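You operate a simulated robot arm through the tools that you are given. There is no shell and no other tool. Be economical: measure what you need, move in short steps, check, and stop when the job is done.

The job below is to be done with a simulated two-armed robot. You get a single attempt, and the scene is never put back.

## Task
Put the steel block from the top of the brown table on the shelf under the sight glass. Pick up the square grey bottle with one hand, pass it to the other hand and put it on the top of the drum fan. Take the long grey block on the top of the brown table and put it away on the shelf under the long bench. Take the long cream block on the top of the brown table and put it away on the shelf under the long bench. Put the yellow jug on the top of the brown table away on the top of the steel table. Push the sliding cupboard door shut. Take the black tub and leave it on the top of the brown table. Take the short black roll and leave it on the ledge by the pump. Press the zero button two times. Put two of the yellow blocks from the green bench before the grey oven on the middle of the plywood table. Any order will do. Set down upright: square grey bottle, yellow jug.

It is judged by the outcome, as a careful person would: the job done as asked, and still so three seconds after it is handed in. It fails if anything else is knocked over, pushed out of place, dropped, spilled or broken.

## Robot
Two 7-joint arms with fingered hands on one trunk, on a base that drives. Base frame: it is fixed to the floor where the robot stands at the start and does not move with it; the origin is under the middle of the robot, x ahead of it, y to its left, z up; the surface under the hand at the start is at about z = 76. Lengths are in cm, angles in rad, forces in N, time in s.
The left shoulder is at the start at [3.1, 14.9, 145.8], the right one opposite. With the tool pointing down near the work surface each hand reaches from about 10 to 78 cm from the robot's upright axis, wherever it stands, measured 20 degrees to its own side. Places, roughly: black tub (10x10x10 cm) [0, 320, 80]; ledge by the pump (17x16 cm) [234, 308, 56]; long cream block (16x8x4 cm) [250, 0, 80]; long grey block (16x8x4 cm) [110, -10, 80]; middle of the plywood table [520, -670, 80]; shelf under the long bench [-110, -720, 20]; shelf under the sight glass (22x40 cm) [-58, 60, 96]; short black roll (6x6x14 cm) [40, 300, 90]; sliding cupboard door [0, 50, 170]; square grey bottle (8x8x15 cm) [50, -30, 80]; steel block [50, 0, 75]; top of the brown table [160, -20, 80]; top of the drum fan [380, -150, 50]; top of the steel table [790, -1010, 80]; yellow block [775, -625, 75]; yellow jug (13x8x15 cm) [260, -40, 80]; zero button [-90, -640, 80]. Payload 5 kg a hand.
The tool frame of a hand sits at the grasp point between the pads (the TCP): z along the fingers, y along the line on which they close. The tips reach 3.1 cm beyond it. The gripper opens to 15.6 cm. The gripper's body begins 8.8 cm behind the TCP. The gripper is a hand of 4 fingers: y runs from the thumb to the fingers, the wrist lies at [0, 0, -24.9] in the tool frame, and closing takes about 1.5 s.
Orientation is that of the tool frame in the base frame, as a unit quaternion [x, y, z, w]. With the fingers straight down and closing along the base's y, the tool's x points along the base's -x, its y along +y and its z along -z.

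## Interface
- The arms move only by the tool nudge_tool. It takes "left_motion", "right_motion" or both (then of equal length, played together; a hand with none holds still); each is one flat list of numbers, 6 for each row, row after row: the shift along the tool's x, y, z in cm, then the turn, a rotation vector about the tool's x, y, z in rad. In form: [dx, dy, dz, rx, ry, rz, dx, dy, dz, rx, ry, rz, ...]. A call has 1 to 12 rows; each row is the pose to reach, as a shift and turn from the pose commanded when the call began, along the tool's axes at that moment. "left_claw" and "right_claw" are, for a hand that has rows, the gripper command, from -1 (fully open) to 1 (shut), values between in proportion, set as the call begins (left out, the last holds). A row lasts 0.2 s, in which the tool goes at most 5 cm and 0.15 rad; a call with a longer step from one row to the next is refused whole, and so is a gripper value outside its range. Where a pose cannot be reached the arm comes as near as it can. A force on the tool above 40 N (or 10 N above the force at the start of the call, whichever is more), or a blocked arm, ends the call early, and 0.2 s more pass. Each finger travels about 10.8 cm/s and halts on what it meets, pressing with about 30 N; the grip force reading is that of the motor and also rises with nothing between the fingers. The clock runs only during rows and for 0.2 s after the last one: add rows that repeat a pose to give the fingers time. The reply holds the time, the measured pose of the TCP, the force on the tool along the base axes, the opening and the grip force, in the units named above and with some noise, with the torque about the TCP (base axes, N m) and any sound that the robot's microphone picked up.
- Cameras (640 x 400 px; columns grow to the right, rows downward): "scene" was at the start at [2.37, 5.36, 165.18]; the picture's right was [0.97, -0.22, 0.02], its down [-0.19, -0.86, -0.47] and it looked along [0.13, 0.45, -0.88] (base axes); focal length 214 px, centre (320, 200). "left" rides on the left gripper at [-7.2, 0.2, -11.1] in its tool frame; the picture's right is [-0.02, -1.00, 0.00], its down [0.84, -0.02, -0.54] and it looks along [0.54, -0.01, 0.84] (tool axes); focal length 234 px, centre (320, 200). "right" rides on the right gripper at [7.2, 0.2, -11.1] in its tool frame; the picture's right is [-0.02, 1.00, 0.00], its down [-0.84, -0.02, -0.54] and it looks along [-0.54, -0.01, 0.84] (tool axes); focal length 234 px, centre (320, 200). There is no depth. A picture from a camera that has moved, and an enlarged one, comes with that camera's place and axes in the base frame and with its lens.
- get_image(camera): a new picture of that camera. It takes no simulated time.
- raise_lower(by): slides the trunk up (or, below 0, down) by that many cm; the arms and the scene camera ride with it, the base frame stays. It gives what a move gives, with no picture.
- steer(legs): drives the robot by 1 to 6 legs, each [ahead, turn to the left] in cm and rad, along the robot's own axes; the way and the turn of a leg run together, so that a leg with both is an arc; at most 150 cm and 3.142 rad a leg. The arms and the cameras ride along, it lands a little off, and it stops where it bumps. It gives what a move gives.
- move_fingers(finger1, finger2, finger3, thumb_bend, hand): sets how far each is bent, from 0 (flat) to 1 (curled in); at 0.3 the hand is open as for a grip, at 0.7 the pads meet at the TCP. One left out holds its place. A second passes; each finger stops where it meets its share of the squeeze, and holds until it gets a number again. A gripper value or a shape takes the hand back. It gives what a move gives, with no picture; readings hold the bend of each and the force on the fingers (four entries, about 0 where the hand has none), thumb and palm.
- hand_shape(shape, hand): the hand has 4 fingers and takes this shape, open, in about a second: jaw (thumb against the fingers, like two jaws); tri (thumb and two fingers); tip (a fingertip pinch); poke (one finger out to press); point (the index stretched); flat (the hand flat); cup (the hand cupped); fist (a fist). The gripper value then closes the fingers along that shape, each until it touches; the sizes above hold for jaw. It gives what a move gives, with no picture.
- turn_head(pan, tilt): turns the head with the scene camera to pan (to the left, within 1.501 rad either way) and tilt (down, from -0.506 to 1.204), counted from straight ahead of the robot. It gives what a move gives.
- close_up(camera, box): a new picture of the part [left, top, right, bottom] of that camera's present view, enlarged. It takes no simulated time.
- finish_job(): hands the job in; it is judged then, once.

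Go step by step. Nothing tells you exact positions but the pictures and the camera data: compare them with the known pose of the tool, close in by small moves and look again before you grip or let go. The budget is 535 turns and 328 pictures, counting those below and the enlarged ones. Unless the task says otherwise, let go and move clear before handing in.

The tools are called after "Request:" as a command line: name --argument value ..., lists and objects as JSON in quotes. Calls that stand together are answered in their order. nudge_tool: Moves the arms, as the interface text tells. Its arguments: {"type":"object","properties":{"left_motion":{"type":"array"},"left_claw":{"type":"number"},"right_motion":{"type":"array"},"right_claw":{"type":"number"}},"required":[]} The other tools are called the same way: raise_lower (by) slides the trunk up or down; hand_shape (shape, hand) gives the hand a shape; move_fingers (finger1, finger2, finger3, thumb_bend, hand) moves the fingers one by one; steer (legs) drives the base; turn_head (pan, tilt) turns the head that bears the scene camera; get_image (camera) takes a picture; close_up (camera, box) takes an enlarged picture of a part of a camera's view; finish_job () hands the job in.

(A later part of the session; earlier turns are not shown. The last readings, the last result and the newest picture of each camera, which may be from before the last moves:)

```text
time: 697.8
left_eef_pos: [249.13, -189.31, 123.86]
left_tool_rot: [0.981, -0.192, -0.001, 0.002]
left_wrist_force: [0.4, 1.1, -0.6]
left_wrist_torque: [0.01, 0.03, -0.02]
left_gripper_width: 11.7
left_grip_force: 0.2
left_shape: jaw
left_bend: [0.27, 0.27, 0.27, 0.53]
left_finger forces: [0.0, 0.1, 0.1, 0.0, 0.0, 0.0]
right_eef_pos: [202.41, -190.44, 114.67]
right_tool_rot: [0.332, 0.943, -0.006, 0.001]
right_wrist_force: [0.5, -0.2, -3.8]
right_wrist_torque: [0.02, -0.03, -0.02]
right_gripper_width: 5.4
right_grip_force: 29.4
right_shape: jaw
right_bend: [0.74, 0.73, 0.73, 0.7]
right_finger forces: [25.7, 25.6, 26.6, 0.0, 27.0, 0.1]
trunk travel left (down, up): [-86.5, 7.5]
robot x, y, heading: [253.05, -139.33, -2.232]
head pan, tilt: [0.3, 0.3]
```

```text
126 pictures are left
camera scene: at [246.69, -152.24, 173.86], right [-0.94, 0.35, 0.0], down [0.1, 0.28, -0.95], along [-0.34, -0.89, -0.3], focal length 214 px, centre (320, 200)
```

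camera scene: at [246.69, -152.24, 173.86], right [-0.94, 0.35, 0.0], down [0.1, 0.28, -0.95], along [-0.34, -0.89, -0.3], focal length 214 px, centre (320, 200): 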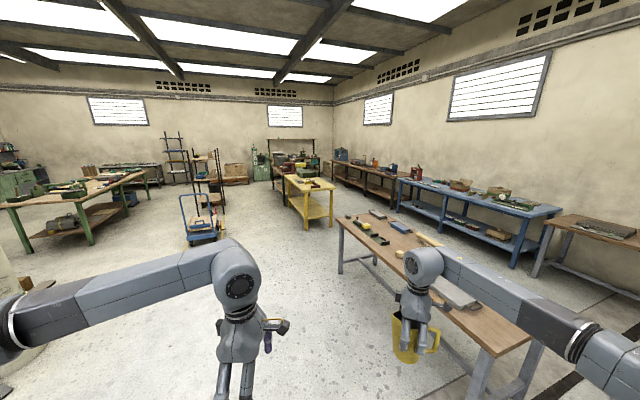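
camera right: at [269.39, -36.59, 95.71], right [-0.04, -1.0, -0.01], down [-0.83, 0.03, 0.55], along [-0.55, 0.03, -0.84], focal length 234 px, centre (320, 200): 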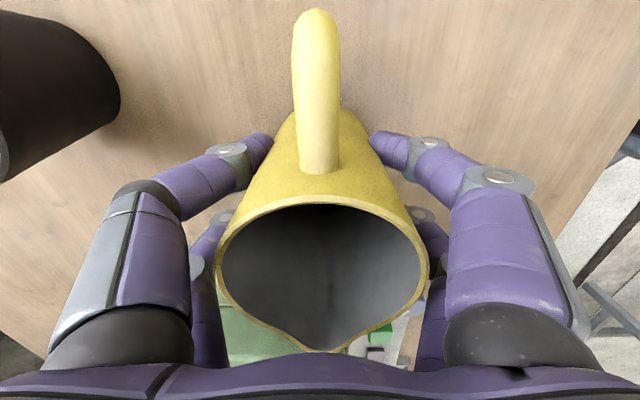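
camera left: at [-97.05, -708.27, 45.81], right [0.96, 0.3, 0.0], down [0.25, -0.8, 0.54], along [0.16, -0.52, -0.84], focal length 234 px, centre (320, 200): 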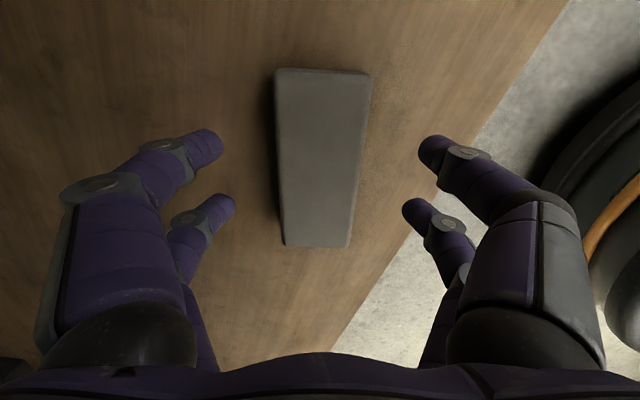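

Request:
steer --legs '[[0, 0.4], [0, 0.45]]'

Request:
turn_head --pan 0.35 --tilt 0.25

Request:
get_image --camera "scene"

```text
time: 700.8
left_eef_pos: [288.0, -175.2, 123.81]
left_tool_rot: [0.973, 0.233, 0.001, 0.003]
left_wrist_force: [-0.7, -0.1, 1.2]
left_wrist_torque: [0.01, -0.02, 0.0]
left_gripper_width: 11.68
left_grip_force: 0.0
left_shape: jaw
left_bend: [0.27, 0.27, 0.27, 0.53]
left_finger forces: [0.0, 0.0, 0.0, 0.0, 0.1, 0.0]
right_eef_pos: [258.17, -211.31, 114.65]
right_tool_rot: [-0.088, 0.996, -0.005, 0.004]
right_wrist_force: [-0.1, -0.5, -4.4]
right_wrist_torque: [0.0, 0.0, 0.02]
right_gripper_width: 5.36
right_grip_force: 30.0
right_shape: jaw
right_bend: [0.74, 0.73, 0.73, 0.7]
right_finger forces: [25.1, 25.1, 26.6, 0.0, 27.0, 0.0]
trunk travel left (down, up): [-86.5, 7.5]
robot x, y, heading: [252.87, -139.4, -1.375]
head pan, tilt: [0.3, 0.3]
```

```text
time: 701.4
left_eef_pos: [287.95, -175.21, 123.99]
left_tool_rot: [0.972, 0.233, 0.0, 0.002]
left_wrist_force: [-1.4, -0.5, -0.2]
left_wrist_torque: [-0.02, -0.04, 0.01]
left_gripper_width: 11.68
left_grip_force: 0.1
left_shape: jaw
left_bend: [0.27, 0.27, 0.27, 0.53]
left_finger forces: [0.0, 0.0, 0.0, 0.0, 0.1, 0.1]
right_eef_pos: [258.16, -211.17, 114.69]
right_tool_rot: [-0.089, 0.996, -0.004, 0.003]
right_wrist_force: [-0.4, -0.8, -3.2]
right_wrist_torque: [0.02, -0.03, 0.02]
right_gripper_width: 5.4
right_grip_force: 30.1
right_shape: jaw
right_bend: [0.74, 0.73, 0.73, 0.7]
right_finger forces: [25.1, 25.1, 26.7, 0.0, 27.0, 0.0]
trunk travel left (down, up): [-86.5, 7.5]
robot x, y, heading: [253.17, -139.46, -1.375]
head pan, tilt: [0.351, 0.25]
```

```text
125 pictures are left
camera scene: at [258.78, -152.49, 174.33], right [-0.86, -0.52, 0.0], down [-0.13, 0.21, -0.97], along [0.5, -0.83, -0.25], focal length 214 px, centre (320, 200)
```

scene: 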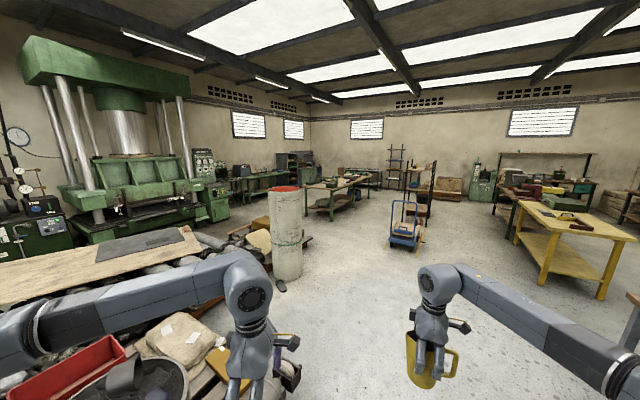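

I see the drum column at about (428, −347), the cart near (306, −513), and the plywood table beyond. I drive between them in steps.

Request:
steer --legs '[[0, -0.03], [110, 0], [85, 0], [0, 0.5]]'

Request:
turn_head --pan 0 --tilt 0.3

Request:
get_image --camera "scene"

```text
time: 713.0
left_eef_pos: [331.28, -349.33, 123.89]
left_tool_rot: [0.892, 0.453, 0.001, 0.002]
left_wrist_force: [-0.8, -0.4, 0.6]
left_wrist_torque: [0.0, 0.0, -0.02]
left_gripper_width: 11.68
left_grip_force: 0.1
left_shape: jaw
left_bend: [0.27, 0.27, 0.27, 0.53]
left_finger forces: [0.0, 0.1, 0.1, 0.1, 0.0, 0.0]
right_eef_pos: [320.89, -394.97, 114.67]
right_tool_rot: [-0.318, 0.948, -0.003, 0.004]
right_wrist_force: [0.5, -0.4, -3.5]
right_wrist_torque: [-0.03, -0.02, 0.01]
right_gripper_width: 5.37
right_grip_force: 30.2
right_shape: jaw
right_bend: [0.74, 0.73, 0.73, 0.7]
right_finger forces: [25.0, 25.1, 27.1, 0.0, 27.2, 0.0]
trunk travel left (down, up): [-86.5, 7.5]
robot x, y, heading: [283.57, -333.23, -0.91]
head pan, tilt: [0.351, 0.25]
```

```text
time: 713.8
left_eef_pos: [331.24, -349.08, 123.81]
left_tool_rot: [0.892, 0.452, 0.0, 0.003]
left_wrist_force: [-0.6, 0.4, -0.5]
left_wrist_torque: [-0.01, -0.01, -0.03]
left_gripper_width: 11.68
left_grip_force: 0.0
left_shape: jaw
left_bend: [0.27, 0.27, 0.27, 0.53]
left_finger forces: [0.0, 0.0, 0.0, 0.0, 0.0, 0.0]
right_eef_pos: [320.87, -394.85, 114.63]
right_tool_rot: [-0.318, 0.948, -0.004, 0.005]
right_wrist_force: [-0.3, -0.2, -3.1]
right_wrist_torque: [-0.02, -0.01, 0.0]
right_gripper_width: 5.35
right_grip_force: 29.4
right_shape: jaw
right_bend: [0.74, 0.73, 0.73, 0.7]
right_finger forces: [25.1, 25.1, 27.1, 0.0, 27.3, 0.0]
trunk travel left (down, up): [-86.5, 7.5]
robot x, y, heading: [283.58, -333.49, -0.908]
head pan, tilt: [0.0, 0.3]
```

```text
124 pictures are left
camera scene: at [292.8, -344.51, 173.87], right [-0.79, -0.62, 0.0], down [-0.18, 0.23, -0.96], along [0.59, -0.75, -0.3], focal length 214 px, centre (320, 200)
```

scene: 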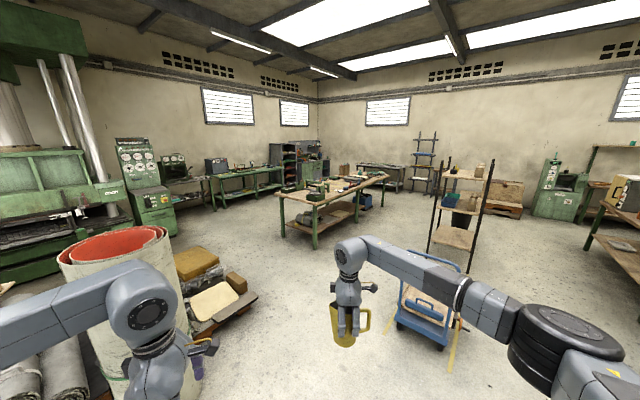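

The aisle between the pallet corner (470, −446) and the plywood table's corner (484, −576) leads east. I take it in two stretches.

Request:
steer --legs '[[100, 0], [88, 0], [0, 0.6]]'

Request:
get_image --camera "scene"

```text
time: 724.9
left_eef_pos: [446.26, -469.86, 123.9]
left_tool_rot: [0.72, 0.694, 0.002, 0.002]
left_wrist_force: [0.1, 0.1, 0.0]
left_wrist_torque: [-0.01, 0.03, -0.04]
left_gripper_width: 11.65
left_grip_force: 0.0
left_shape: jaw
left_bend: [0.27, 0.27, 0.27, 0.53]
left_finger forces: [0.1, 0.0, 0.0, 0.0, 0.1, 0.1]
right_eef_pos: [463.27, -513.52, 114.62]
right_tool_rot: [-0.582, 0.813, -0.002, 0.005]
right_wrist_force: [0.3, 0.0, -3.9]
right_wrist_torque: [0.0, 0.0, 0.04]
right_gripper_width: 5.34
right_grip_force: 30.0
right_shape: jaw
right_bend: [0.74, 0.73, 0.73, 0.7]
right_finger forces: [24.9, 24.9, 27.1, 0.0, 27.4, 0.1]
trunk travel left (down, up): [-86.5, 7.5]
robot x, y, heading: [398.01, -483.03, -0.311]
head pan, tilt: [0.0, 0.3]
```

```text
123 pictures are left
camera scene: at [411.87, -487.59, 173.86], right [-0.31, -0.95, 0.0], down [-0.28, 0.09, -0.96], along [0.91, -0.3, -0.3], focal length 214 px, centre (320, 200)
```

scene: 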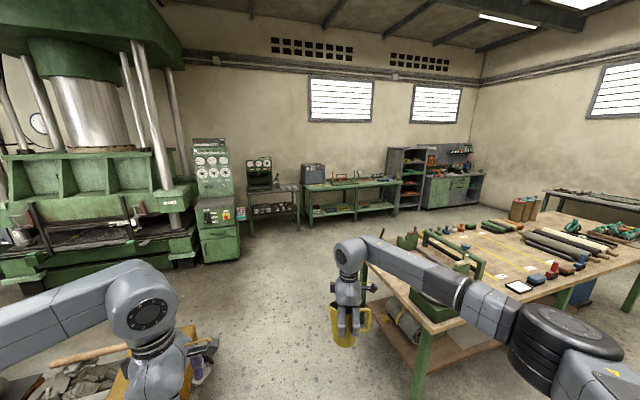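

Clear ahead. I drive on towards the aisle beside the green bench.

Request:
steer --legs '[[125, 0], [120, 0], [0, -0.6], [0, -0.6]]'

Request:
turn_head --pan 0.1 --tilt 0.3

Request:
get_image --camera "scene"

```text
time: 740.3
left_eef_pos: [664.72, -598.33, 123.84]
left_tool_rot: [0.985, 0.172, -0.001, 0.003]
left_wrist_force: [0.5, 0.8, -0.2]
left_wrist_torque: [-0.01, 0.02, 0.01]
left_gripper_width: 11.7
left_grip_force: 0.0
left_shape: jaw
left_bend: [0.27, 0.27, 0.27, 0.53]
left_finger forces: [0.0, 0.0, 0.0, 0.1, 0.0, 0.1]
right_eef_pos: [630.47, -630.59, 114.75]
right_tool_rot: [-0.027, 1.0, -0.004, 0.003]
right_wrist_force: [0.1, 0.7, -4.2]
right_wrist_torque: [-0.02, -0.04, 0.03]
right_gripper_width: 5.3
right_grip_force: 30.0
right_shape: jaw
right_bend: [0.74, 0.73, 0.74, 0.7]
right_finger forces: [24.1, 24.3, 27.4, 0.1, 27.5, 0.0]
trunk travel left (down, up): [-86.5, 7.5]
robot x, y, heading: [634.47, -558.75, -1.502]
head pan, tilt: [0.0, 0.3]
```

```text
time: 741.0
left_eef_pos: [664.57, -598.42, 123.86]
left_tool_rot: [0.985, 0.172, 0.0, 0.002]
left_wrist_force: [-0.3, 0.2, -0.1]
left_wrist_torque: [-0.04, 0.04, 0.02]
left_gripper_width: 11.69
left_grip_force: 0.1
left_shape: jaw
left_bend: [0.27, 0.27, 0.27, 0.53]
left_finger forces: [0.0, 0.0, 0.1, 0.0, 0.0, 0.0]
right_eef_pos: [630.46, -630.43, 114.6]
right_tool_rot: [-0.027, 1.0, -0.005, 0.002]
right_wrist_force: [0.2, 0.1, -3.4]
right_wrist_torque: [0.06, -0.02, -0.02]
right_gripper_width: 5.31
right_grip_force: 30.0
right_shape: jaw
right_bend: [0.74, 0.73, 0.74, 0.7]
right_finger forces: [24.2, 24.3, 27.3, 0.0, 27.5, 0.0]
trunk travel left (down, up): [-86.5, 7.5]
robot x, y, heading: [633.78, -558.41, -1.506]
head pan, tilt: [0.099, 0.3]
```

```text
122 pictures are left
camera scene: at [636.22, -572.92, 173.86], right [-0.99, -0.17, 0.0], down [-0.05, 0.29, -0.96], along [0.16, -0.94, -0.3], focal length 214 px, centre (320, 200)
```

scene: 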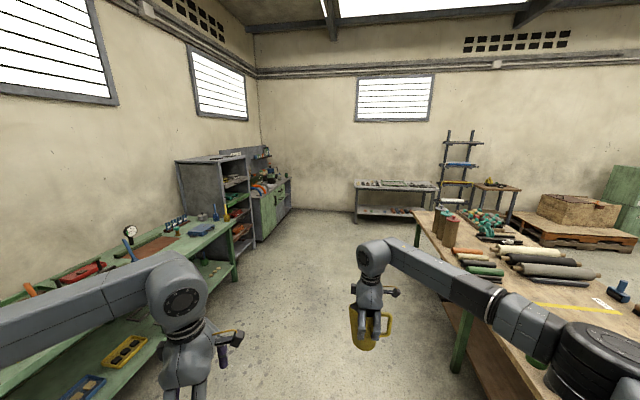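

Request:
close_up --camera "scene" --box '[170, 130, 310, 250]'

Request:
close_up --camera "scene" --box '[330, 150, 470, 240]'

```text
3.33 times, centred on (240, 190) of scene
camera zoom: at [636.22, -572.92, 173.86], right [-0.99, -0.17, 0.0], down [-0.05, 0.29, -0.96], along [0.16, -0.94, -0.3], focal length 715 px, centre (587, 233)
```

zoom: 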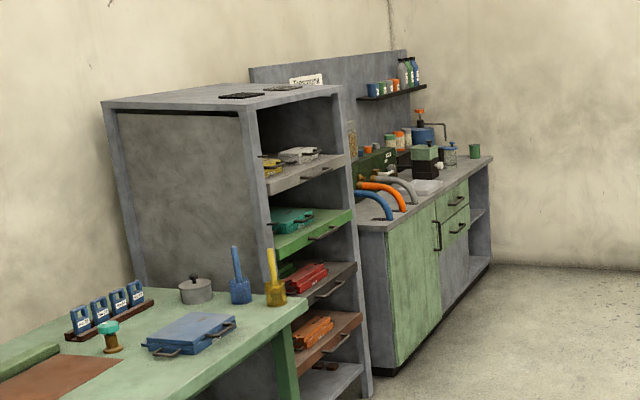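

```text
4.44 times, centred on (400, 195) of scene
camera zoom: at [636.22, -572.92, 173.86], right [-0.99, -0.17, 0.0], down [-0.05, 0.29, -0.96], along [0.16, -0.94, -0.3], focal length 953 px, centre (-36, 222)
```

zoom: 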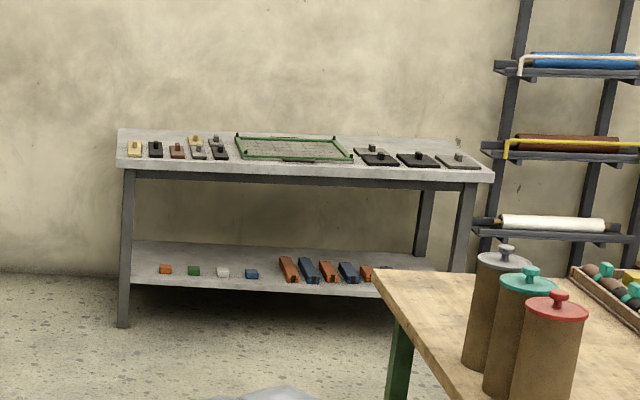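

Two candidates: the bench with green doors near (795, −930) and the grey steel table near (568, −967). I go nearer to see which is at (790, −1010).

Request:
steer --legs '[[120, 0], [90, 0]]'

Request:
turn_head --pan 0.3 --tilt 0.4

Request:
get_image --camera "scene"

```text
time: 751.4
left_eef_pos: [678.29, -807.55, 123.77]
left_tool_rot: [0.986, 0.169, 0.0, 0.002]
left_wrist_force: [0.0, -0.3, 0.7]
left_wrist_torque: [-0.02, 0.04, 0.04]
left_gripper_width: 11.69
left_grip_force: 0.0
left_shape: jaw
left_bend: [0.27, 0.27, 0.27, 0.53]
left_finger forces: [0.0, 0.0, 0.1, 0.0, 0.1, 0.0]
right_eef_pos: [643.99, -839.46, 114.76]
right_tool_rot: [-0.025, 1.0, -0.006, 0.002]
right_wrist_force: [0.6, -0.2, -3.7]
right_wrist_torque: [-0.02, 0.01, 0.04]
right_gripper_width: 5.31
right_grip_force: 30.4
right_shape: jaw
right_bend: [0.74, 0.73, 0.74, 0.7]
right_finger forces: [24.7, 24.8, 27.6, 0.0, 27.7, 0.1]
trunk travel left (down, up): [-86.5, 7.5]
robot x, y, heading: [648.2, -767.6, -1.508]
head pan, tilt: [0.099, 0.3]
```

```text
time: 752.1
left_eef_pos: [678.29, -807.66, 123.75]
left_tool_rot: [0.985, 0.17, -0.001, 0.003]
left_wrist_force: [-0.1, 0.1, -0.8]
left_wrist_torque: [0.04, -0.01, 0.02]
left_gripper_width: 11.67
left_grip_force: 0.0
left_shape: jaw
left_bend: [0.27, 0.27, 0.27, 0.53]
left_finger forces: [0.1, 0.1, 0.0, 0.0, 0.0, 0.0]
right_eef_pos: [643.92, -839.56, 114.52]
right_tool_rot: [-0.025, 1.0, -0.004, 0.002]
right_wrist_force: [-0.3, 0.6, -3.5]
right_wrist_torque: [0.0, -0.02, 0.0]
right_gripper_width: 5.31
right_grip_force: 30.0
right_shape: jaw
right_bend: [0.74, 0.73, 0.74, 0.7]
right_finger forces: [24.7, 24.9, 27.6, 0.0, 27.5, 0.1]
trunk travel left (down, up): [-86.5, 7.5]
robot x, y, heading: [648.24, -767.93, -1.508]
head pan, tilt: [0.3, 0.4]
```

```text
119 pictures are left
camera scene: at [651.84, -781.48, 172.94], right [-0.93, -0.36, 0.0], down [-0.14, 0.36, -0.92], along [0.33, -0.86, -0.39], focal length 214 px, centre (320, 200)
```

scene: 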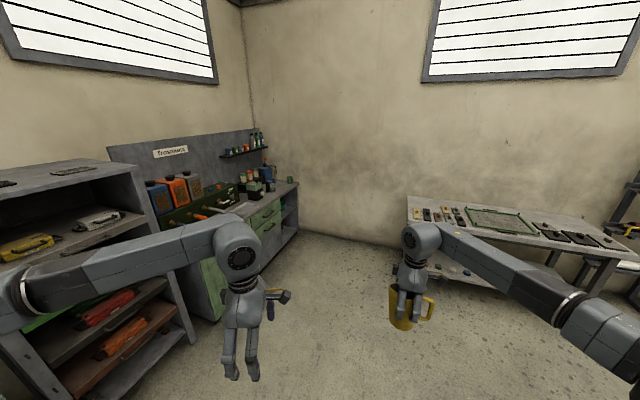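

Request:
close_up --camera "scene" --box '[130, 120, 330, 280]'

Request:
close_up --camera "scene" --box '[390, 170, 640, 320]'

```text
2.50 times, centred on (230, 200) of scene
camera zoom: at [651.84, -781.48, 172.94], right [-0.93, -0.36, 0.0], down [-0.14, 0.36, -0.92], along [0.33, -0.86, -0.39], focal length 536 px, centre (545, 200)
```

zoom: 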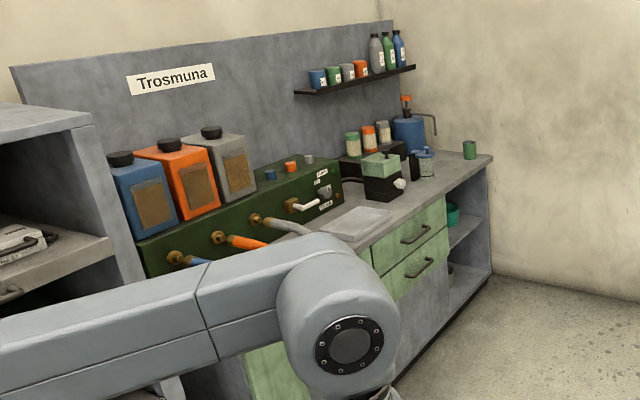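

```text
2.56 times, centred on (515, 245) of scene
camera zoom: at [651.84, -781.48, 172.94], right [-0.93, -0.36, 0.0], down [-0.14, 0.36, -0.92], along [0.33, -0.86, -0.39], focal length 549 px, centre (-179, 85)
```

zoom: 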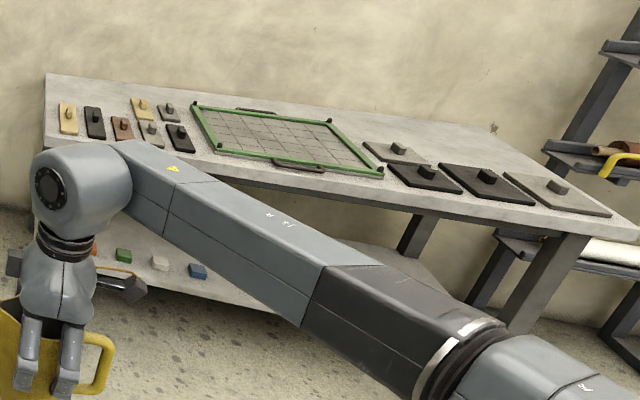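

Before deciding which surface is meant, I check the position data here: I look for the yellow blocks on the green bench, given at (775, −625).

Request:
turn_head --pan 1.5 --tilt 0.4

Request:
get_image --camera "scene"

Request:
turn_head --pan -1.4 --tilt 0.4

Request:
get_image --camera "scene"

```text
time: 753.5
left_eef_pos: [678.39, -807.62, 123.93]
left_tool_rot: [0.986, 0.169, 0.0, 0.002]
left_wrist_force: [0.0, 0.2, -0.3]
left_wrist_torque: [0.02, -0.02, -0.02]
left_gripper_width: 11.65
left_grip_force: 0.1
left_shape: jaw
left_bend: [0.27, 0.27, 0.27, 0.53]
left_finger forces: [0.0, 0.0, 0.0, 0.0, 0.0, 0.0]
right_eef_pos: [644.06, -839.59, 114.66]
right_tool_rot: [-0.026, 1.0, -0.005, 0.003]
right_wrist_force: [0.2, -1.2, -3.9]
right_wrist_torque: [-0.01, -0.03, -0.01]
right_gripper_width: 5.3
right_grip_force: 29.8
right_shape: jaw
right_bend: [0.74, 0.73, 0.74, 0.7]
right_finger forces: [24.7, 24.8, 27.7, 0.1, 27.5, 0.1]
trunk travel left (down, up): [-86.5, 7.5]
robot x, y, heading: [648.34, -767.73, -1.508]
head pan, tilt: [1.499, 0.4]
```

```text
116 pictures are left
camera scene: at [657.8, -772.89, 172.94], right [-0.01, -1.0, 0.0], down [-0.39, 0.0, -0.92], along [0.92, -0.01, -0.39], focal length 214 px, centre (320, 200)
```

scene: 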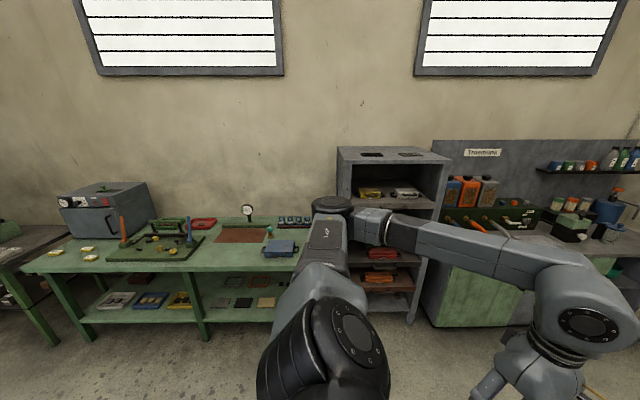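

```text
time: 756.1
left_eef_pos: [678.37, -807.63, 123.85]
left_tool_rot: [0.986, 0.169, -0.001, 0.003]
left_wrist_force: [-0.6, 0.7, -0.4]
left_wrist_torque: [0.01, -0.01, 0.01]
left_gripper_width: 11.68
left_grip_force: 0.1
left_shape: jaw
left_bend: [0.27, 0.27, 0.27, 0.53]
left_finger forces: [0.0, 0.0, 0.1, 0.0, 0.0, 0.1]
right_eef_pos: [644.18, -839.36, 114.64]
right_tool_rot: [-0.026, 1.0, -0.004, 0.002]
right_wrist_force: [0.1, 0.1, -3.9]
right_wrist_torque: [-0.02, -0.04, 0.03]
right_gripper_width: 5.27
right_grip_force: 29.9
right_shape: jaw
right_bend: [0.74, 0.73, 0.74, 0.7]
right_finger forces: [24.6, 24.7, 27.6, 0.0, 27.7, 0.0]
trunk travel left (down, up): [-86.5, 7.5]
robot x, y, heading: [648.16, -767.79, -1.51]
head pan, tilt: [-1.4, 0.4]
```

```text
115 pictures are left
camera scene: at [639.52, -774.96, 172.94], right [-0.23, 0.97, 0.0], down [0.38, 0.09, -0.92], along [-0.9, -0.22, -0.39], focal length 214 px, centre (320, 200)
```

scene: 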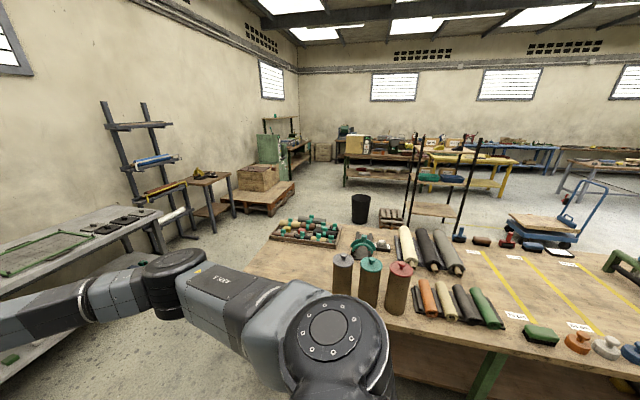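

The blocks match their listed place, so the listed (790, −1010) is trustworthy: it is the free end of the grey steel-topped counter in the corner (z≈80). I drive up to it, facing it diagonally.

Request:
steer --legs '[[0, 0.25], [100, 0], [30, 0]]'

Request:
turn_head --pan 0.3 --tilt 0.6

Request:
get_image --camera "scene"

```text
time: 763.7
left_eef_pos: [728.54, -921.13, 123.95]
left_tool_rot: [0.955, 0.295, 0.0, 0.004]
left_wrist_force: [0.2, 0.0, 0.3]
left_wrist_torque: [-0.06, -0.01, 0.03]
left_gripper_width: 11.67
left_grip_force: 0.1
left_shape: jaw
left_bend: [0.27, 0.27, 0.27, 0.53]
left_finger forces: [0.0, 0.1, 0.0, 0.0, 0.0, 0.0]
right_eef_pos: [703.58, -960.76, 114.78]
right_tool_rot: [-0.154, 0.988, -0.005, 0.004]
right_wrist_force: [0.6, 0.3, -3.7]
right_wrist_torque: [-0.01, -0.03, 0.02]
right_gripper_width: 5.29
right_grip_force: 30.3
right_shape: jaw
right_bend: [0.74, 0.73, 0.74, 0.7]
right_finger forces: [24.9, 25.1, 27.8, 0.0, 27.8, 0.1]
trunk travel left (down, up): [-86.5, 7.5]
robot x, y, heading: [689.13, -890.5, -1.247]
head pan, tilt: [-1.4, 0.4]
```

```text
time: 765.5
left_eef_pos: [728.56, -921.33, 124.0]
left_tool_rot: [0.955, 0.296, 0.0, 0.003]
left_wrist_force: [-0.3, -1.4, -0.8]
left_wrist_torque: [-0.01, 0.03, 0.01]
left_gripper_width: 11.69
left_grip_force: 0.1
left_shape: jaw
left_bend: [0.27, 0.27, 0.27, 0.53]
left_finger forces: [0.1, 0.1, 0.0, 0.0, 0.0, 0.1]
right_eef_pos: [703.75, -960.92, 114.54]
right_tool_rot: [-0.155, 0.988, -0.003, 0.003]
right_wrist_force: [0.4, -0.6, -4.0]
right_wrist_torque: [0.02, -0.03, 0.0]
right_gripper_width: 5.32
right_grip_force: 29.6
right_shape: jaw
right_bend: [0.74, 0.73, 0.74, 0.7]
right_finger forces: [24.9, 25.1, 27.7, 0.1, 28.0, 0.0]
trunk travel left (down, up): [-86.5, 7.5]
robot x, y, heading: [689.17, -890.74, -1.246]
head pan, tilt: [0.3, 0.6]
```

```text
114 pictures are left
camera scene: at [695.99, -902.48, 171.12], right [-0.81, -0.58, 0.0], down [-0.33, 0.46, -0.82], along [0.48, -0.67, -0.57], focal length 214 px, centre (320, 200)
```

scene: 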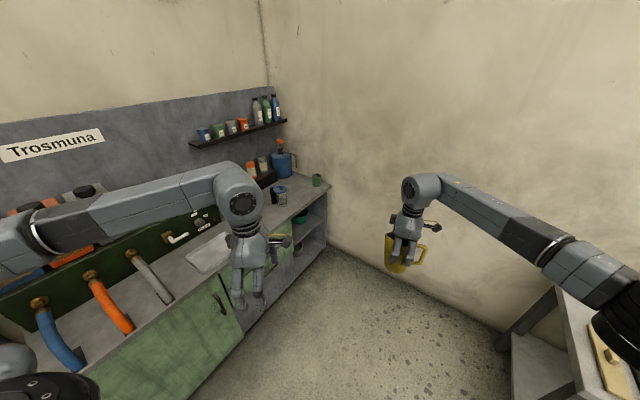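

Request:
nudge_tool --left_motion '[2, 0, -3, 0, 0, 0, 4, 0, -6, 0, 0, 0, 6, 0, -9, 0, 0, 0, 8, 0, -12, 0, 0, 0, 8, 0, -12, 0, 0, 0]'

Request:
steer --legs '[[0, 0.24], [66, 0], [0, 0.33]]'

Request:
turn_head --pan 0 --tilt 0.7

Request:
get_image --camera "scene"

```text
time: 766.7
left_eef_pos: [735.03, -916.76, 135.96]
left_tool_rot: [0.955, 0.295, -0.001, 0.001]
left_wrist_force: [0.1, -0.2, 0.3]
left_wrist_torque: [0.01, 0.0, -0.02]
left_gripper_width: 11.69
left_grip_force: 0.1
left_shape: jaw
left_bend: [0.27, 0.27, 0.27, 0.53]
left_finger forces: [0.1, 0.0, 0.1, 0.0, 0.1, 0.0]
right_eef_pos: [703.72, -960.96, 114.67]
right_tool_rot: [-0.154, 0.988, -0.004, 0.003]
right_wrist_force: [0.6, 0.6, -5.1]
right_wrist_torque: [0.0, -0.03, -0.02]
right_gripper_width: 5.32
right_grip_force: 30.7
right_shape: jaw
right_bend: [0.74, 0.73, 0.74, 0.7]
right_finger forces: [24.9, 25.0, 27.8, 0.0, 27.9, 0.0]
trunk travel left (down, up): [-86.5, 7.5]
robot x, y, heading: [689.21, -890.61, -1.246]
head pan, tilt: [0.3, 0.6]
```

```text
time: 772.2
left_eef_pos: [776.49, -945.38, 136.02]
left_tool_rot: [0.84, 0.543, 0.002, 0.002]
left_wrist_force: [0.3, 0.2, -0.5]
left_wrist_torque: [0.02, -0.02, 0.01]
left_gripper_width: 11.68
left_grip_force: 0.1
left_shape: jaw
left_bend: [0.27, 0.27, 0.27, 0.53]
left_finger forces: [0.0, 0.0, 0.0, 0.1, 0.0, 0.0]
right_eef_pos: [772.8, -999.36, 114.56]
right_tool_rot: [-0.416, 0.909, -0.003, 0.004]
right_wrist_force: [0.3, -0.6, -3.9]
right_wrist_torque: [0.03, -0.02, 0.0]
right_gripper_width: 5.3
right_grip_force: 29.9
right_shape: jaw
right_bend: [0.74, 0.74, 0.74, 0.7]
right_finger forces: [24.7, 24.7, 27.9, 0.1, 27.9, 0.0]
trunk travel left (down, up): [-86.5, 7.5]
robot x, y, heading: [724.09, -946.66, -0.698]
head pan, tilt: [0.3, 0.6]
```

```text
time: 773.0
left_eef_pos: [776.74, -945.15, 135.87]
left_tool_rot: [0.84, 0.543, 0.001, 0.003]
left_wrist_force: [-0.4, 0.7, 0.9]
left_wrist_torque: [-0.05, 0.0, 0.03]
left_gripper_width: 11.66
left_grip_force: 0.0
left_shape: jaw
left_bend: [0.27, 0.27, 0.27, 0.53]
left_finger forces: [0.0, 0.1, 0.0, 0.0, 0.0, 0.0]
right_eef_pos: [772.85, -999.17, 114.62]
right_tool_rot: [-0.415, 0.91, -0.003, 0.004]
right_wrist_force: [0.5, -0.4, -3.7]
right_wrist_torque: [0.03, -0.04, -0.01]
right_gripper_width: 5.27
right_grip_force: 29.9
right_shape: jaw
right_bend: [0.74, 0.74, 0.74, 0.7]
right_finger forces: [24.7, 24.7, 28.0, 0.0, 27.9, 0.0]
trunk travel left (down, up): [-86.5, 7.5]
robot x, y, heading: [723.42, -946.62, -0.698]
head pan, tilt: [0.0, 0.7]
```

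```text
113 pictures are left
camera scene: at [734.27, -955.34, 170.26], right [-0.64, -0.77, 0.0], down [-0.49, 0.41, -0.77], along [0.59, -0.49, -0.64], focal length 214 px, centre (320, 200)
```

scene: 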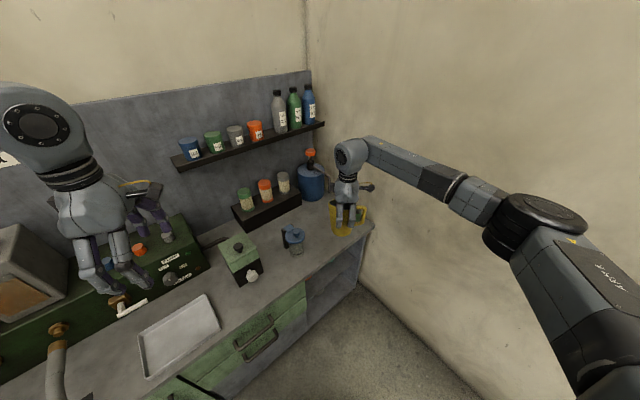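

The free spot by (788, −1008) lies between the jar and the cup. I roll 14 cm closer and bring the jug over it.

Request:
steer --legs '[[14, 0]]'

Request:
nudge_tool --right_motion '[-1, -1.7, 3, 0, 0, 0, -2, -2.5, 7, 0, 0, 0, -2.5, -2.9, 11, 0, 0, 0, -2.5, -2.9, 14, 0, 0, 0, -2.5, -2.9, 14, 0, 0, 0]'

Request:
get_image --camera "right"

Request:
get_image --camera "scene"

```text
time: 774.3
left_eef_pos: [787.3, -953.79, 136.02]
left_tool_rot: [0.839, 0.544, 0.001, 0.003]
left_wrist_force: [-0.1, 0.3, 0.4]
left_wrist_torque: [-0.01, -0.03, 0.0]
left_gripper_width: 11.7
left_grip_force: 0.1
left_shape: jaw
left_bend: [0.27, 0.27, 0.27, 0.53]
left_finger forces: [0.0, 0.0, 0.0, 0.0, 0.0, 0.0]
right_eef_pos: [783.63, -1007.93, 114.86]
right_tool_rot: [-0.418, 0.908, -0.004, 0.005]
right_wrist_force: [-0.6, 0.2, -3.1]
right_wrist_torque: [0.02, -0.03, 0.0]
right_gripper_width: 5.24
right_grip_force: 29.9
right_shape: jaw
right_bend: [0.74, 0.74, 0.74, 0.7]
right_finger forces: [24.8, 24.9, 28.1, 0.0, 28.0, 0.0]
trunk travel left (down, up): [-86.5, 7.5]
robot x, y, heading: [734.69, -955.72, -0.697]
head pan, tilt: [0.0, 0.7]
```

```text
time: 775.5
left_eef_pos: [787.37, -953.83, 135.99]
left_tool_rot: [0.839, 0.544, 0.001, 0.003]
left_wrist_force: [0.1, -0.1, 0.7]
left_wrist_torque: [-0.02, -0.01, 0.0]
left_gripper_width: 11.65
left_grip_force: 0.0
left_shape: jaw
left_bend: [0.27, 0.27, 0.27, 0.53]
left_finger forces: [0.0, 0.0, 0.0, 0.0, 0.1, 0.1]
right_eef_pos: [787.7, -1008.13, 100.68]
right_tool_rot: [-0.417, 0.909, -0.004, 0.005]
right_wrist_force: [-0.1, -0.4, -3.7]
right_wrist_torque: [0.02, 0.01, 0.02]
right_gripper_width: 5.29
right_grip_force: 30.3
right_shape: jaw
right_bend: [0.74, 0.74, 0.74, 0.7]
right_finger forces: [25.6, 25.6, 28.2, 0.1, 28.3, 0.1]
trunk travel left (down, up): [-86.5, 7.5]
robot x, y, heading: [734.59, -955.91, -0.692]
head pan, tilt: [0.0, 0.7]
```

```text
112 pictures are left
camera right: at [782.82, -1013.63, 111.75], right [-0.74, 0.67, -0.01], down [0.56, 0.62, 0.55], along [0.37, 0.4, -0.84], focal length 234 px, centre (320, 200)
```

right: 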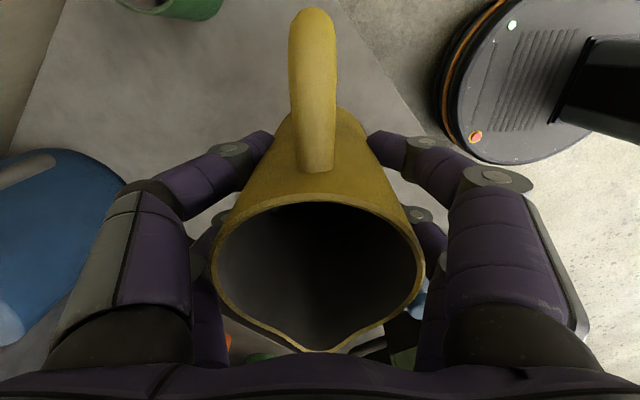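

```text
111 pictures are left
camera scene: at [745.01, -964.31, 170.26], right [-0.64, -0.77, 0.0], down [-0.49, 0.41, -0.77], along [0.59, -0.49, -0.64], focal length 214 px, centre (320, 200)
```

scene: 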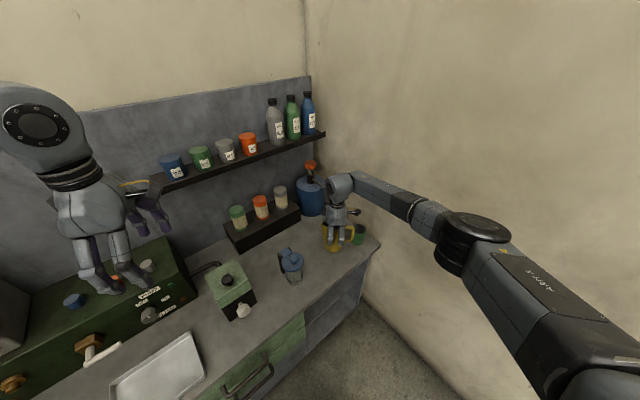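

The jug is over the free spot. I lower near the surface.

Request:
nudge_tool --right_motion '[0, 0, 3, 0, 0, 0, 0, 0, 6, 0, 0, 0, 0, 0, 9, 0, 0, 0, 0, 0, 10, 0, 0, 0, 0, 0, 10, 0, 0, 0]'

Request:
nudge_tool --right_motion '[0, 0, 0.4, 0, 0, 0, 0, 0, 0.8, 0, 0, 0, 0, 0, 1.2, 0, 0, 0, 0, 0, 1.6, 0, 0, 0, 0, 0, 2, 0, 0, 0, 0, 0, 2.4, 0, 0, 0, 0, 0, 2.4, 0, 0, 0]'

```text
time: 776.7
left_eef_pos: [787.41, -954.12, 135.92]
left_tool_rot: [0.839, 0.544, 0.001, 0.002]
left_wrist_force: [-0.4, -0.4, -0.1]
left_wrist_torque: [0.0, 0.0, 0.02]
left_gripper_width: 11.68
left_grip_force: 0.0
left_shape: jaw
left_bend: [0.27, 0.27, 0.27, 0.53]
left_finger forces: [0.0, 0.0, 0.1, 0.0, 0.1, 0.0]
right_eef_pos: [787.9, -1008.23, 90.66]
right_tool_rot: [-0.418, 0.908, -0.003, 0.004]
right_wrist_force: [-0.5, -0.4, -4.1]
right_wrist_torque: [0.01, -0.01, 0.0]
right_gripper_width: 5.27
right_grip_force: 30.0
right_shape: jaw
right_bend: [0.74, 0.74, 0.74, 0.7]
right_finger forces: [25.8, 25.9, 28.4, 0.0, 28.5, 0.0]
trunk travel left (down, up): [-86.5, 7.5]
robot x, y, heading: [734.88, -955.7, -0.695]
head pan, tilt: [0.0, 0.7]
```

```text
time: 778.3
left_eef_pos: [787.31, -953.88, 135.99]
left_tool_rot: [0.839, 0.544, 0.0, 0.003]
left_wrist_force: [0.6, 0.6, -0.4]
left_wrist_torque: [0.03, 0.0, -0.05]
left_gripper_width: 11.65
left_grip_force: 0.0
left_shape: jaw
left_bend: [0.27, 0.27, 0.27, 0.53]
left_finger forces: [0.1, 0.0, 0.0, 0.0, 0.0, 0.0]
right_eef_pos: [787.99, -1008.04, 88.64]
right_tool_rot: [-0.418, 0.908, -0.004, 0.005]
right_wrist_force: [0.2, -0.4, 10.4]
right_wrist_torque: [-0.09, 0.01, 0.02]
right_gripper_width: 5.26
right_grip_force: 29.6
right_shape: jaw
right_bend: [0.74, 0.74, 0.74, 0.7]
right_finger forces: [28.2, 27.6, 29.5, 0.1, 30.7, 0.0]
trunk travel left (down, up): [-86.5, 7.5]
robot x, y, heading: [734.65, -955.72, -0.694]
head pan, tilt: [0.0, 0.7]
```

Contact. I open and lift straight up.

Request:
nudge_tool --right_motion '[0, 0, -0.2, 0, 0, 0, 0, 0, -0.2, 0, 0, 0, 0, 0, -0.2, 0, 0, 0, 0, 0, -0.2, 0, 0, 0, 0, 0, -0.2, 0, 0, 0, 0, 0, -0.2, 0, 0, 0]' --right_claw -0.8

Request:
get_image --camera "right"

```text
time: 779.7
left_eef_pos: [787.32, -953.95, 135.91]
left_tool_rot: [0.839, 0.544, 0.001, 0.003]
left_wrist_force: [0.1, 0.4, 0.3]
left_wrist_torque: [-0.03, -0.01, 0.01]
left_gripper_width: 11.68
left_grip_force: 0.1
left_shape: jaw
left_bend: [0.27, 0.27, 0.27, 0.53]
left_finger forces: [0.0, 0.1, 0.0, 0.0, 0.0, 0.1]
right_eef_pos: [787.83, -1008.15, 88.59]
right_tool_rot: [-0.418, 0.908, -0.002, 0.004]
right_wrist_force: [0.8, 0.1, -0.2]
right_wrist_torque: [0.02, -0.02, 0.02]
right_gripper_width: 14.0
right_grip_force: 0.2
right_shape: jaw
right_bend: [0.26, 0.26, 0.26, 0.36]
right_finger forces: [0.0, 0.1, 0.1, 0.0, 0.0, 0.0]
trunk travel left (down, up): [-86.5, 7.5]
robot x, y, heading: [734.87, -955.6, -0.693]
head pan, tilt: [0.0, 0.7]
```

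```text
110 pictures are left
camera right: at [782.99, -1013.59, 99.67], right [-0.74, 0.67, -0.01], down [0.56, 0.62, 0.55], along [0.37, 0.4, -0.84], focal length 234 px, centre (320, 200)
```

right: 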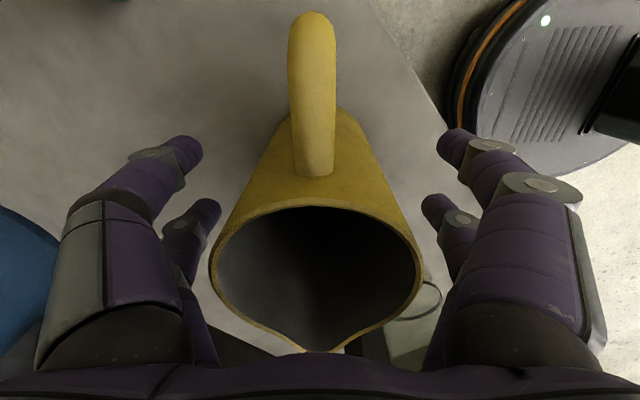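

Request:
nudge_tool --right_motion '[0, 0, -3, 0, 0, 0, 0, 0, -7, 0, 0, 0, 0, 0, -11, 0, 0, 0, 0, 0, -15.5, 0, 0, 0, 0, 0, -20, 0, 0, 0, 0, 0, -24.5, 0, 0, 0, 0, 0, -28, 0, 0, 0]'

Request:
steer --legs '[[-30, 0]]'

Request:
get_image --camera "scene"

```text
time: 781.3
left_eef_pos: [787.31, -953.94, 135.99]
left_tool_rot: [0.839, 0.544, 0.001, 0.002]
left_wrist_force: [0.5, -0.1, -0.3]
left_wrist_torque: [0.02, -0.03, 0.0]
left_gripper_width: 11.67
left_grip_force: 0.0
left_shape: jaw
left_bend: [0.27, 0.27, 0.27, 0.53]
left_finger forces: [0.0, 0.0, 0.1, 0.0, 0.1, 0.1]
right_eef_pos: [787.64, -1008.01, 116.82]
right_tool_rot: [-0.417, 0.909, -0.003, 0.004]
right_wrist_force: [-0.5, 0.4, -0.6]
right_wrist_torque: [-0.02, -0.01, 0.01]
right_gripper_width: 14.05
right_grip_force: 0.0
right_shape: jaw
right_bend: [0.26, 0.26, 0.26, 0.36]
right_finger forces: [0.0, 0.0, 0.0, 0.1, 0.1, 0.0]
trunk travel left (down, up): [-86.5, 7.5]
robot x, y, heading: [734.82, -955.53, -0.697]
head pan, tilt: [0.0, 0.7]
```

```text
time: 783.4
left_eef_pos: [764.33, -934.8, 135.92]
left_tool_rot: [0.838, 0.545, 0.001, 0.001]
left_wrist_force: [1.0, -0.6, 0.4]
left_wrist_torque: [0.04, 0.01, 0.01]
left_gripper_width: 11.67
left_grip_force: 0.0
left_shape: jaw
left_bend: [0.27, 0.27, 0.27, 0.53]
left_finger forces: [0.0, 0.1, 0.0, 0.0, 0.0, 0.0]
right_eef_pos: [764.46, -988.88, 116.58]
right_tool_rot: [-0.417, 0.909, -0.003, 0.004]
right_wrist_force: [-0.5, 0.5, 0.4]
right_wrist_torque: [0.0, 0.06, 0.03]
right_gripper_width: 14.0
right_grip_force: 0.1
right_shape: jaw
right_bend: [0.26, 0.26, 0.26, 0.36]
right_finger forces: [0.0, 0.0, 0.0, 0.0, 0.1, 0.0]
trunk travel left (down, up): [-86.5, 7.5]
robot x, y, heading: [711.39, -936.38, -0.692]
head pan, tilt: [0.0, 0.7]
```

```text
109 pictures are left
camera scene: at [722.0, -945.13, 170.23], right [-0.64, -0.77, 0.0], down [-0.5, 0.41, -0.76], along [0.59, -0.49, -0.65], focal length 214 px, centre (320, 200)
```

scene: 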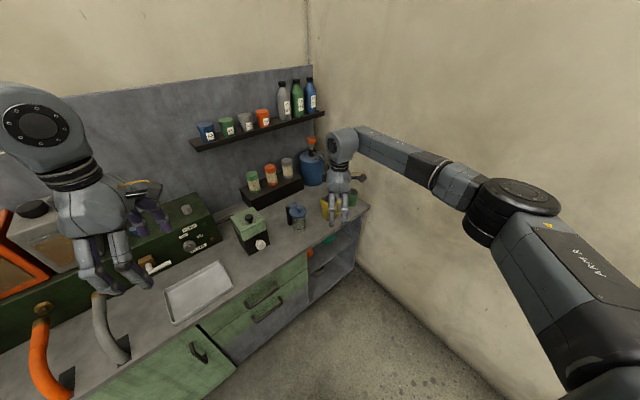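

The jug stands on the counter. Next the yellow blocks: I back off and drive to the green bench.

Request:
steer --legs '[[-45, 0], [0, 0.55], [0, 0.55], [0, 0.55], [0, 0.6]]'

Request:
steer --legs '[[120, 0], [100, 0], [80, 0]]'

Request:
steer --legs '[[0, -0.5], [0, -0.5], [0, -0.55]]'

Request:
turn_head --pan 0 --tilt 0.6

Request:
get_image --camera "scene"

```text
time: 792.4
left_eef_pos: [642.93, -867.2, 136.0]
left_tool_rot: [-0.125, 0.992, 0.003, -0.001]
left_wrist_force: [0.7, -0.1, 0.0]
left_wrist_torque: [0.02, -0.02, 0.0]
left_gripper_width: 11.66
left_grip_force: 0.0
left_shape: jaw
left_bend: [0.27, 0.27, 0.27, 0.53]
left_finger forces: [0.0, 0.0, 0.1, 0.1, 0.1, 0.0]
right_eef_pos: [685.16, -833.49, 116.58]
right_tool_rot: [1.0, -0.02, -0.002, -0.004]
right_wrist_force: [-0.9, 0.3, -0.8]
right_wrist_torque: [0.01, -0.05, 0.01]
right_gripper_width: 14.06
right_grip_force: 0.0
right_shape: jaw
right_bend: [0.26, 0.26, 0.26, 0.36]
right_finger forces: [0.0, 0.1, 0.1, 0.0, 0.0, 0.0]
trunk travel left (down, up): [-86.5, 7.5]
robot x, y, heading: [677.26, -907.65, 1.549]
head pan, tilt: [0.0, 0.7]
```

```text
time: 807.0
left_eef_pos: [656.37, -568.3, 136.03]
left_tool_rot: [-0.113, 0.994, 0.004, 0.0]
left_wrist_force: [0.9, 0.2, 0.3]
left_wrist_torque: [0.02, -0.01, -0.05]
left_gripper_width: 11.67
left_grip_force: 0.1
left_shape: jaw
left_bend: [0.27, 0.27, 0.27, 0.53]
left_finger forces: [0.0, 0.0, 0.1, 0.0, 0.0, 0.1]
right_eef_pos: [699.23, -535.52, 116.76]
right_tool_rot: [0.999, -0.032, -0.002, -0.006]
right_wrist_force: [0.2, 0.7, 0.2]
right_wrist_torque: [0.03, 0.01, -0.02]
right_gripper_width: 14.02
right_grip_force: 0.0
right_shape: jaw
right_bend: [0.26, 0.26, 0.26, 0.36]
right_finger forces: [0.0, 0.1, 0.0, 0.1, 0.1, 0.1]
trunk travel left (down, up): [-86.5, 7.5]
robot x, y, heading: [689.49, -609.35, 1.522]
head pan, tilt: [0.0, 0.7]
```

```text
time: 811.9
left_eef_pos: [730.44, -575.9, 135.95]
left_tool_rot: [0.62, 0.784, 0.002, 0.002]
left_wrist_force: [-0.1, -0.6, -0.5]
left_wrist_torque: [0.0, -0.01, -0.01]
left_gripper_width: 11.67
left_grip_force: 0.0
left_shape: jaw
left_bend: [0.27, 0.27, 0.27, 0.53]
left_finger forces: [0.0, 0.1, 0.0, 0.0, 0.0, 0.1]
right_eef_pos: [763.4, -618.74, 116.69]
right_tool_rot: [-0.685, 0.728, -0.002, 0.004]
right_wrist_force: [-0.2, 0.2, 0.5]
right_wrist_torque: [0.01, -0.01, 0.01]
right_gripper_width: 14.02
right_grip_force: 0.0
right_shape: jaw
right_bend: [0.26, 0.26, 0.26, 0.36]
right_finger forces: [0.0, 0.1, 0.0, 0.0, 0.1, 0.0]
trunk travel left (down, up): [-86.5, 7.5]
robot x, y, heading: [689.46, -609.2, -0.039]
head pan, tilt: [0.0, 0.7]
```

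```text
time: 812.5
left_eef_pos: [730.33, -575.83, 135.94]
left_tool_rot: [0.621, 0.784, 0.002, 0.002]
left_wrist_force: [-0.3, -0.1, 0.1]
left_wrist_torque: [-0.02, 0.02, 0.02]
left_gripper_width: 11.68
left_grip_force: 0.1
left_shape: jaw
left_bend: [0.27, 0.27, 0.27, 0.53]
left_finger forces: [0.0, 0.1, 0.0, 0.0, 0.0, 0.0]
right_eef_pos: [763.4, -618.74, 116.65]
right_tool_rot: [-0.686, 0.728, -0.002, 0.006]
right_wrist_force: [-0.9, 0.3, -0.4]
right_wrist_torque: [-0.02, 0.0, 0.01]
right_gripper_width: 14.0
right_grip_force: 0.1
right_shape: jaw
right_bend: [0.26, 0.26, 0.26, 0.36]
right_finger forces: [0.0, 0.0, 0.0, 0.0, 0.1, 0.1]
trunk travel left (down, up): [-86.5, 7.5]
robot x, y, heading: [689.92, -609.26, -0.049]
head pan, tilt: [0.0, 0.6]
```

```text
108 pictures are left
camera scene: at [703.34, -609.79, 171.12], right [-0.04, -1.0, 0.0], down [-0.56, 0.03, -0.82], along [0.82, -0.04, -0.57], focal length 214 px, centre (320, 200)
```

scene: 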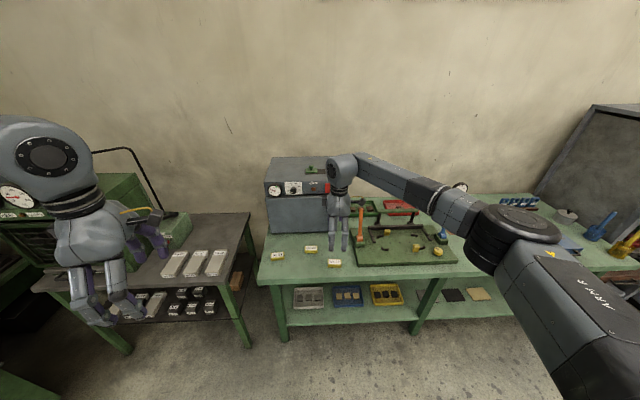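

Request:
close_up --camera "scene" --box '[255, 220, 365, 290]'

Request:
get_image --camera "right"

```text
5.71 times, centred on (310, 255) of scene
camera zoom: at [703.34, -609.79, 171.12], right [-0.04, -1.0, 0.0], down [-0.56, 0.03, -0.82], along [0.82, -0.04, -0.57], focal length 1226 px, centre (377, -114)
```

zoom: 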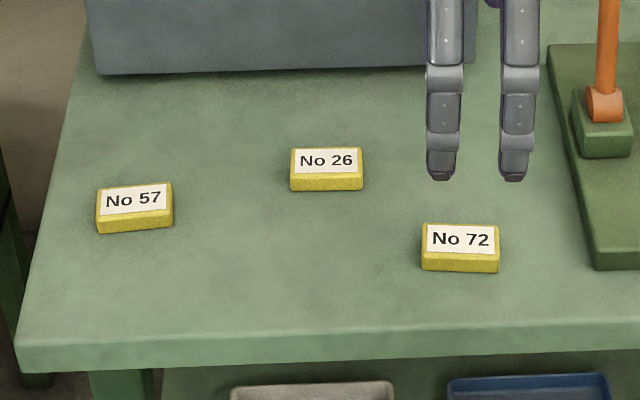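

```text
106 pictures are left
camera right: at [762.72, -626.16, 127.8], right [-1.0, 0.08, -0.01], down [0.06, 0.83, 0.55], along [0.05, 0.55, -0.84], focal length 234 px, centre (320, 200)
```

right: 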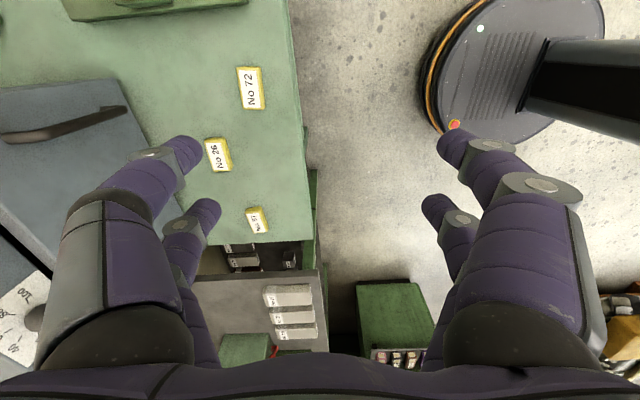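

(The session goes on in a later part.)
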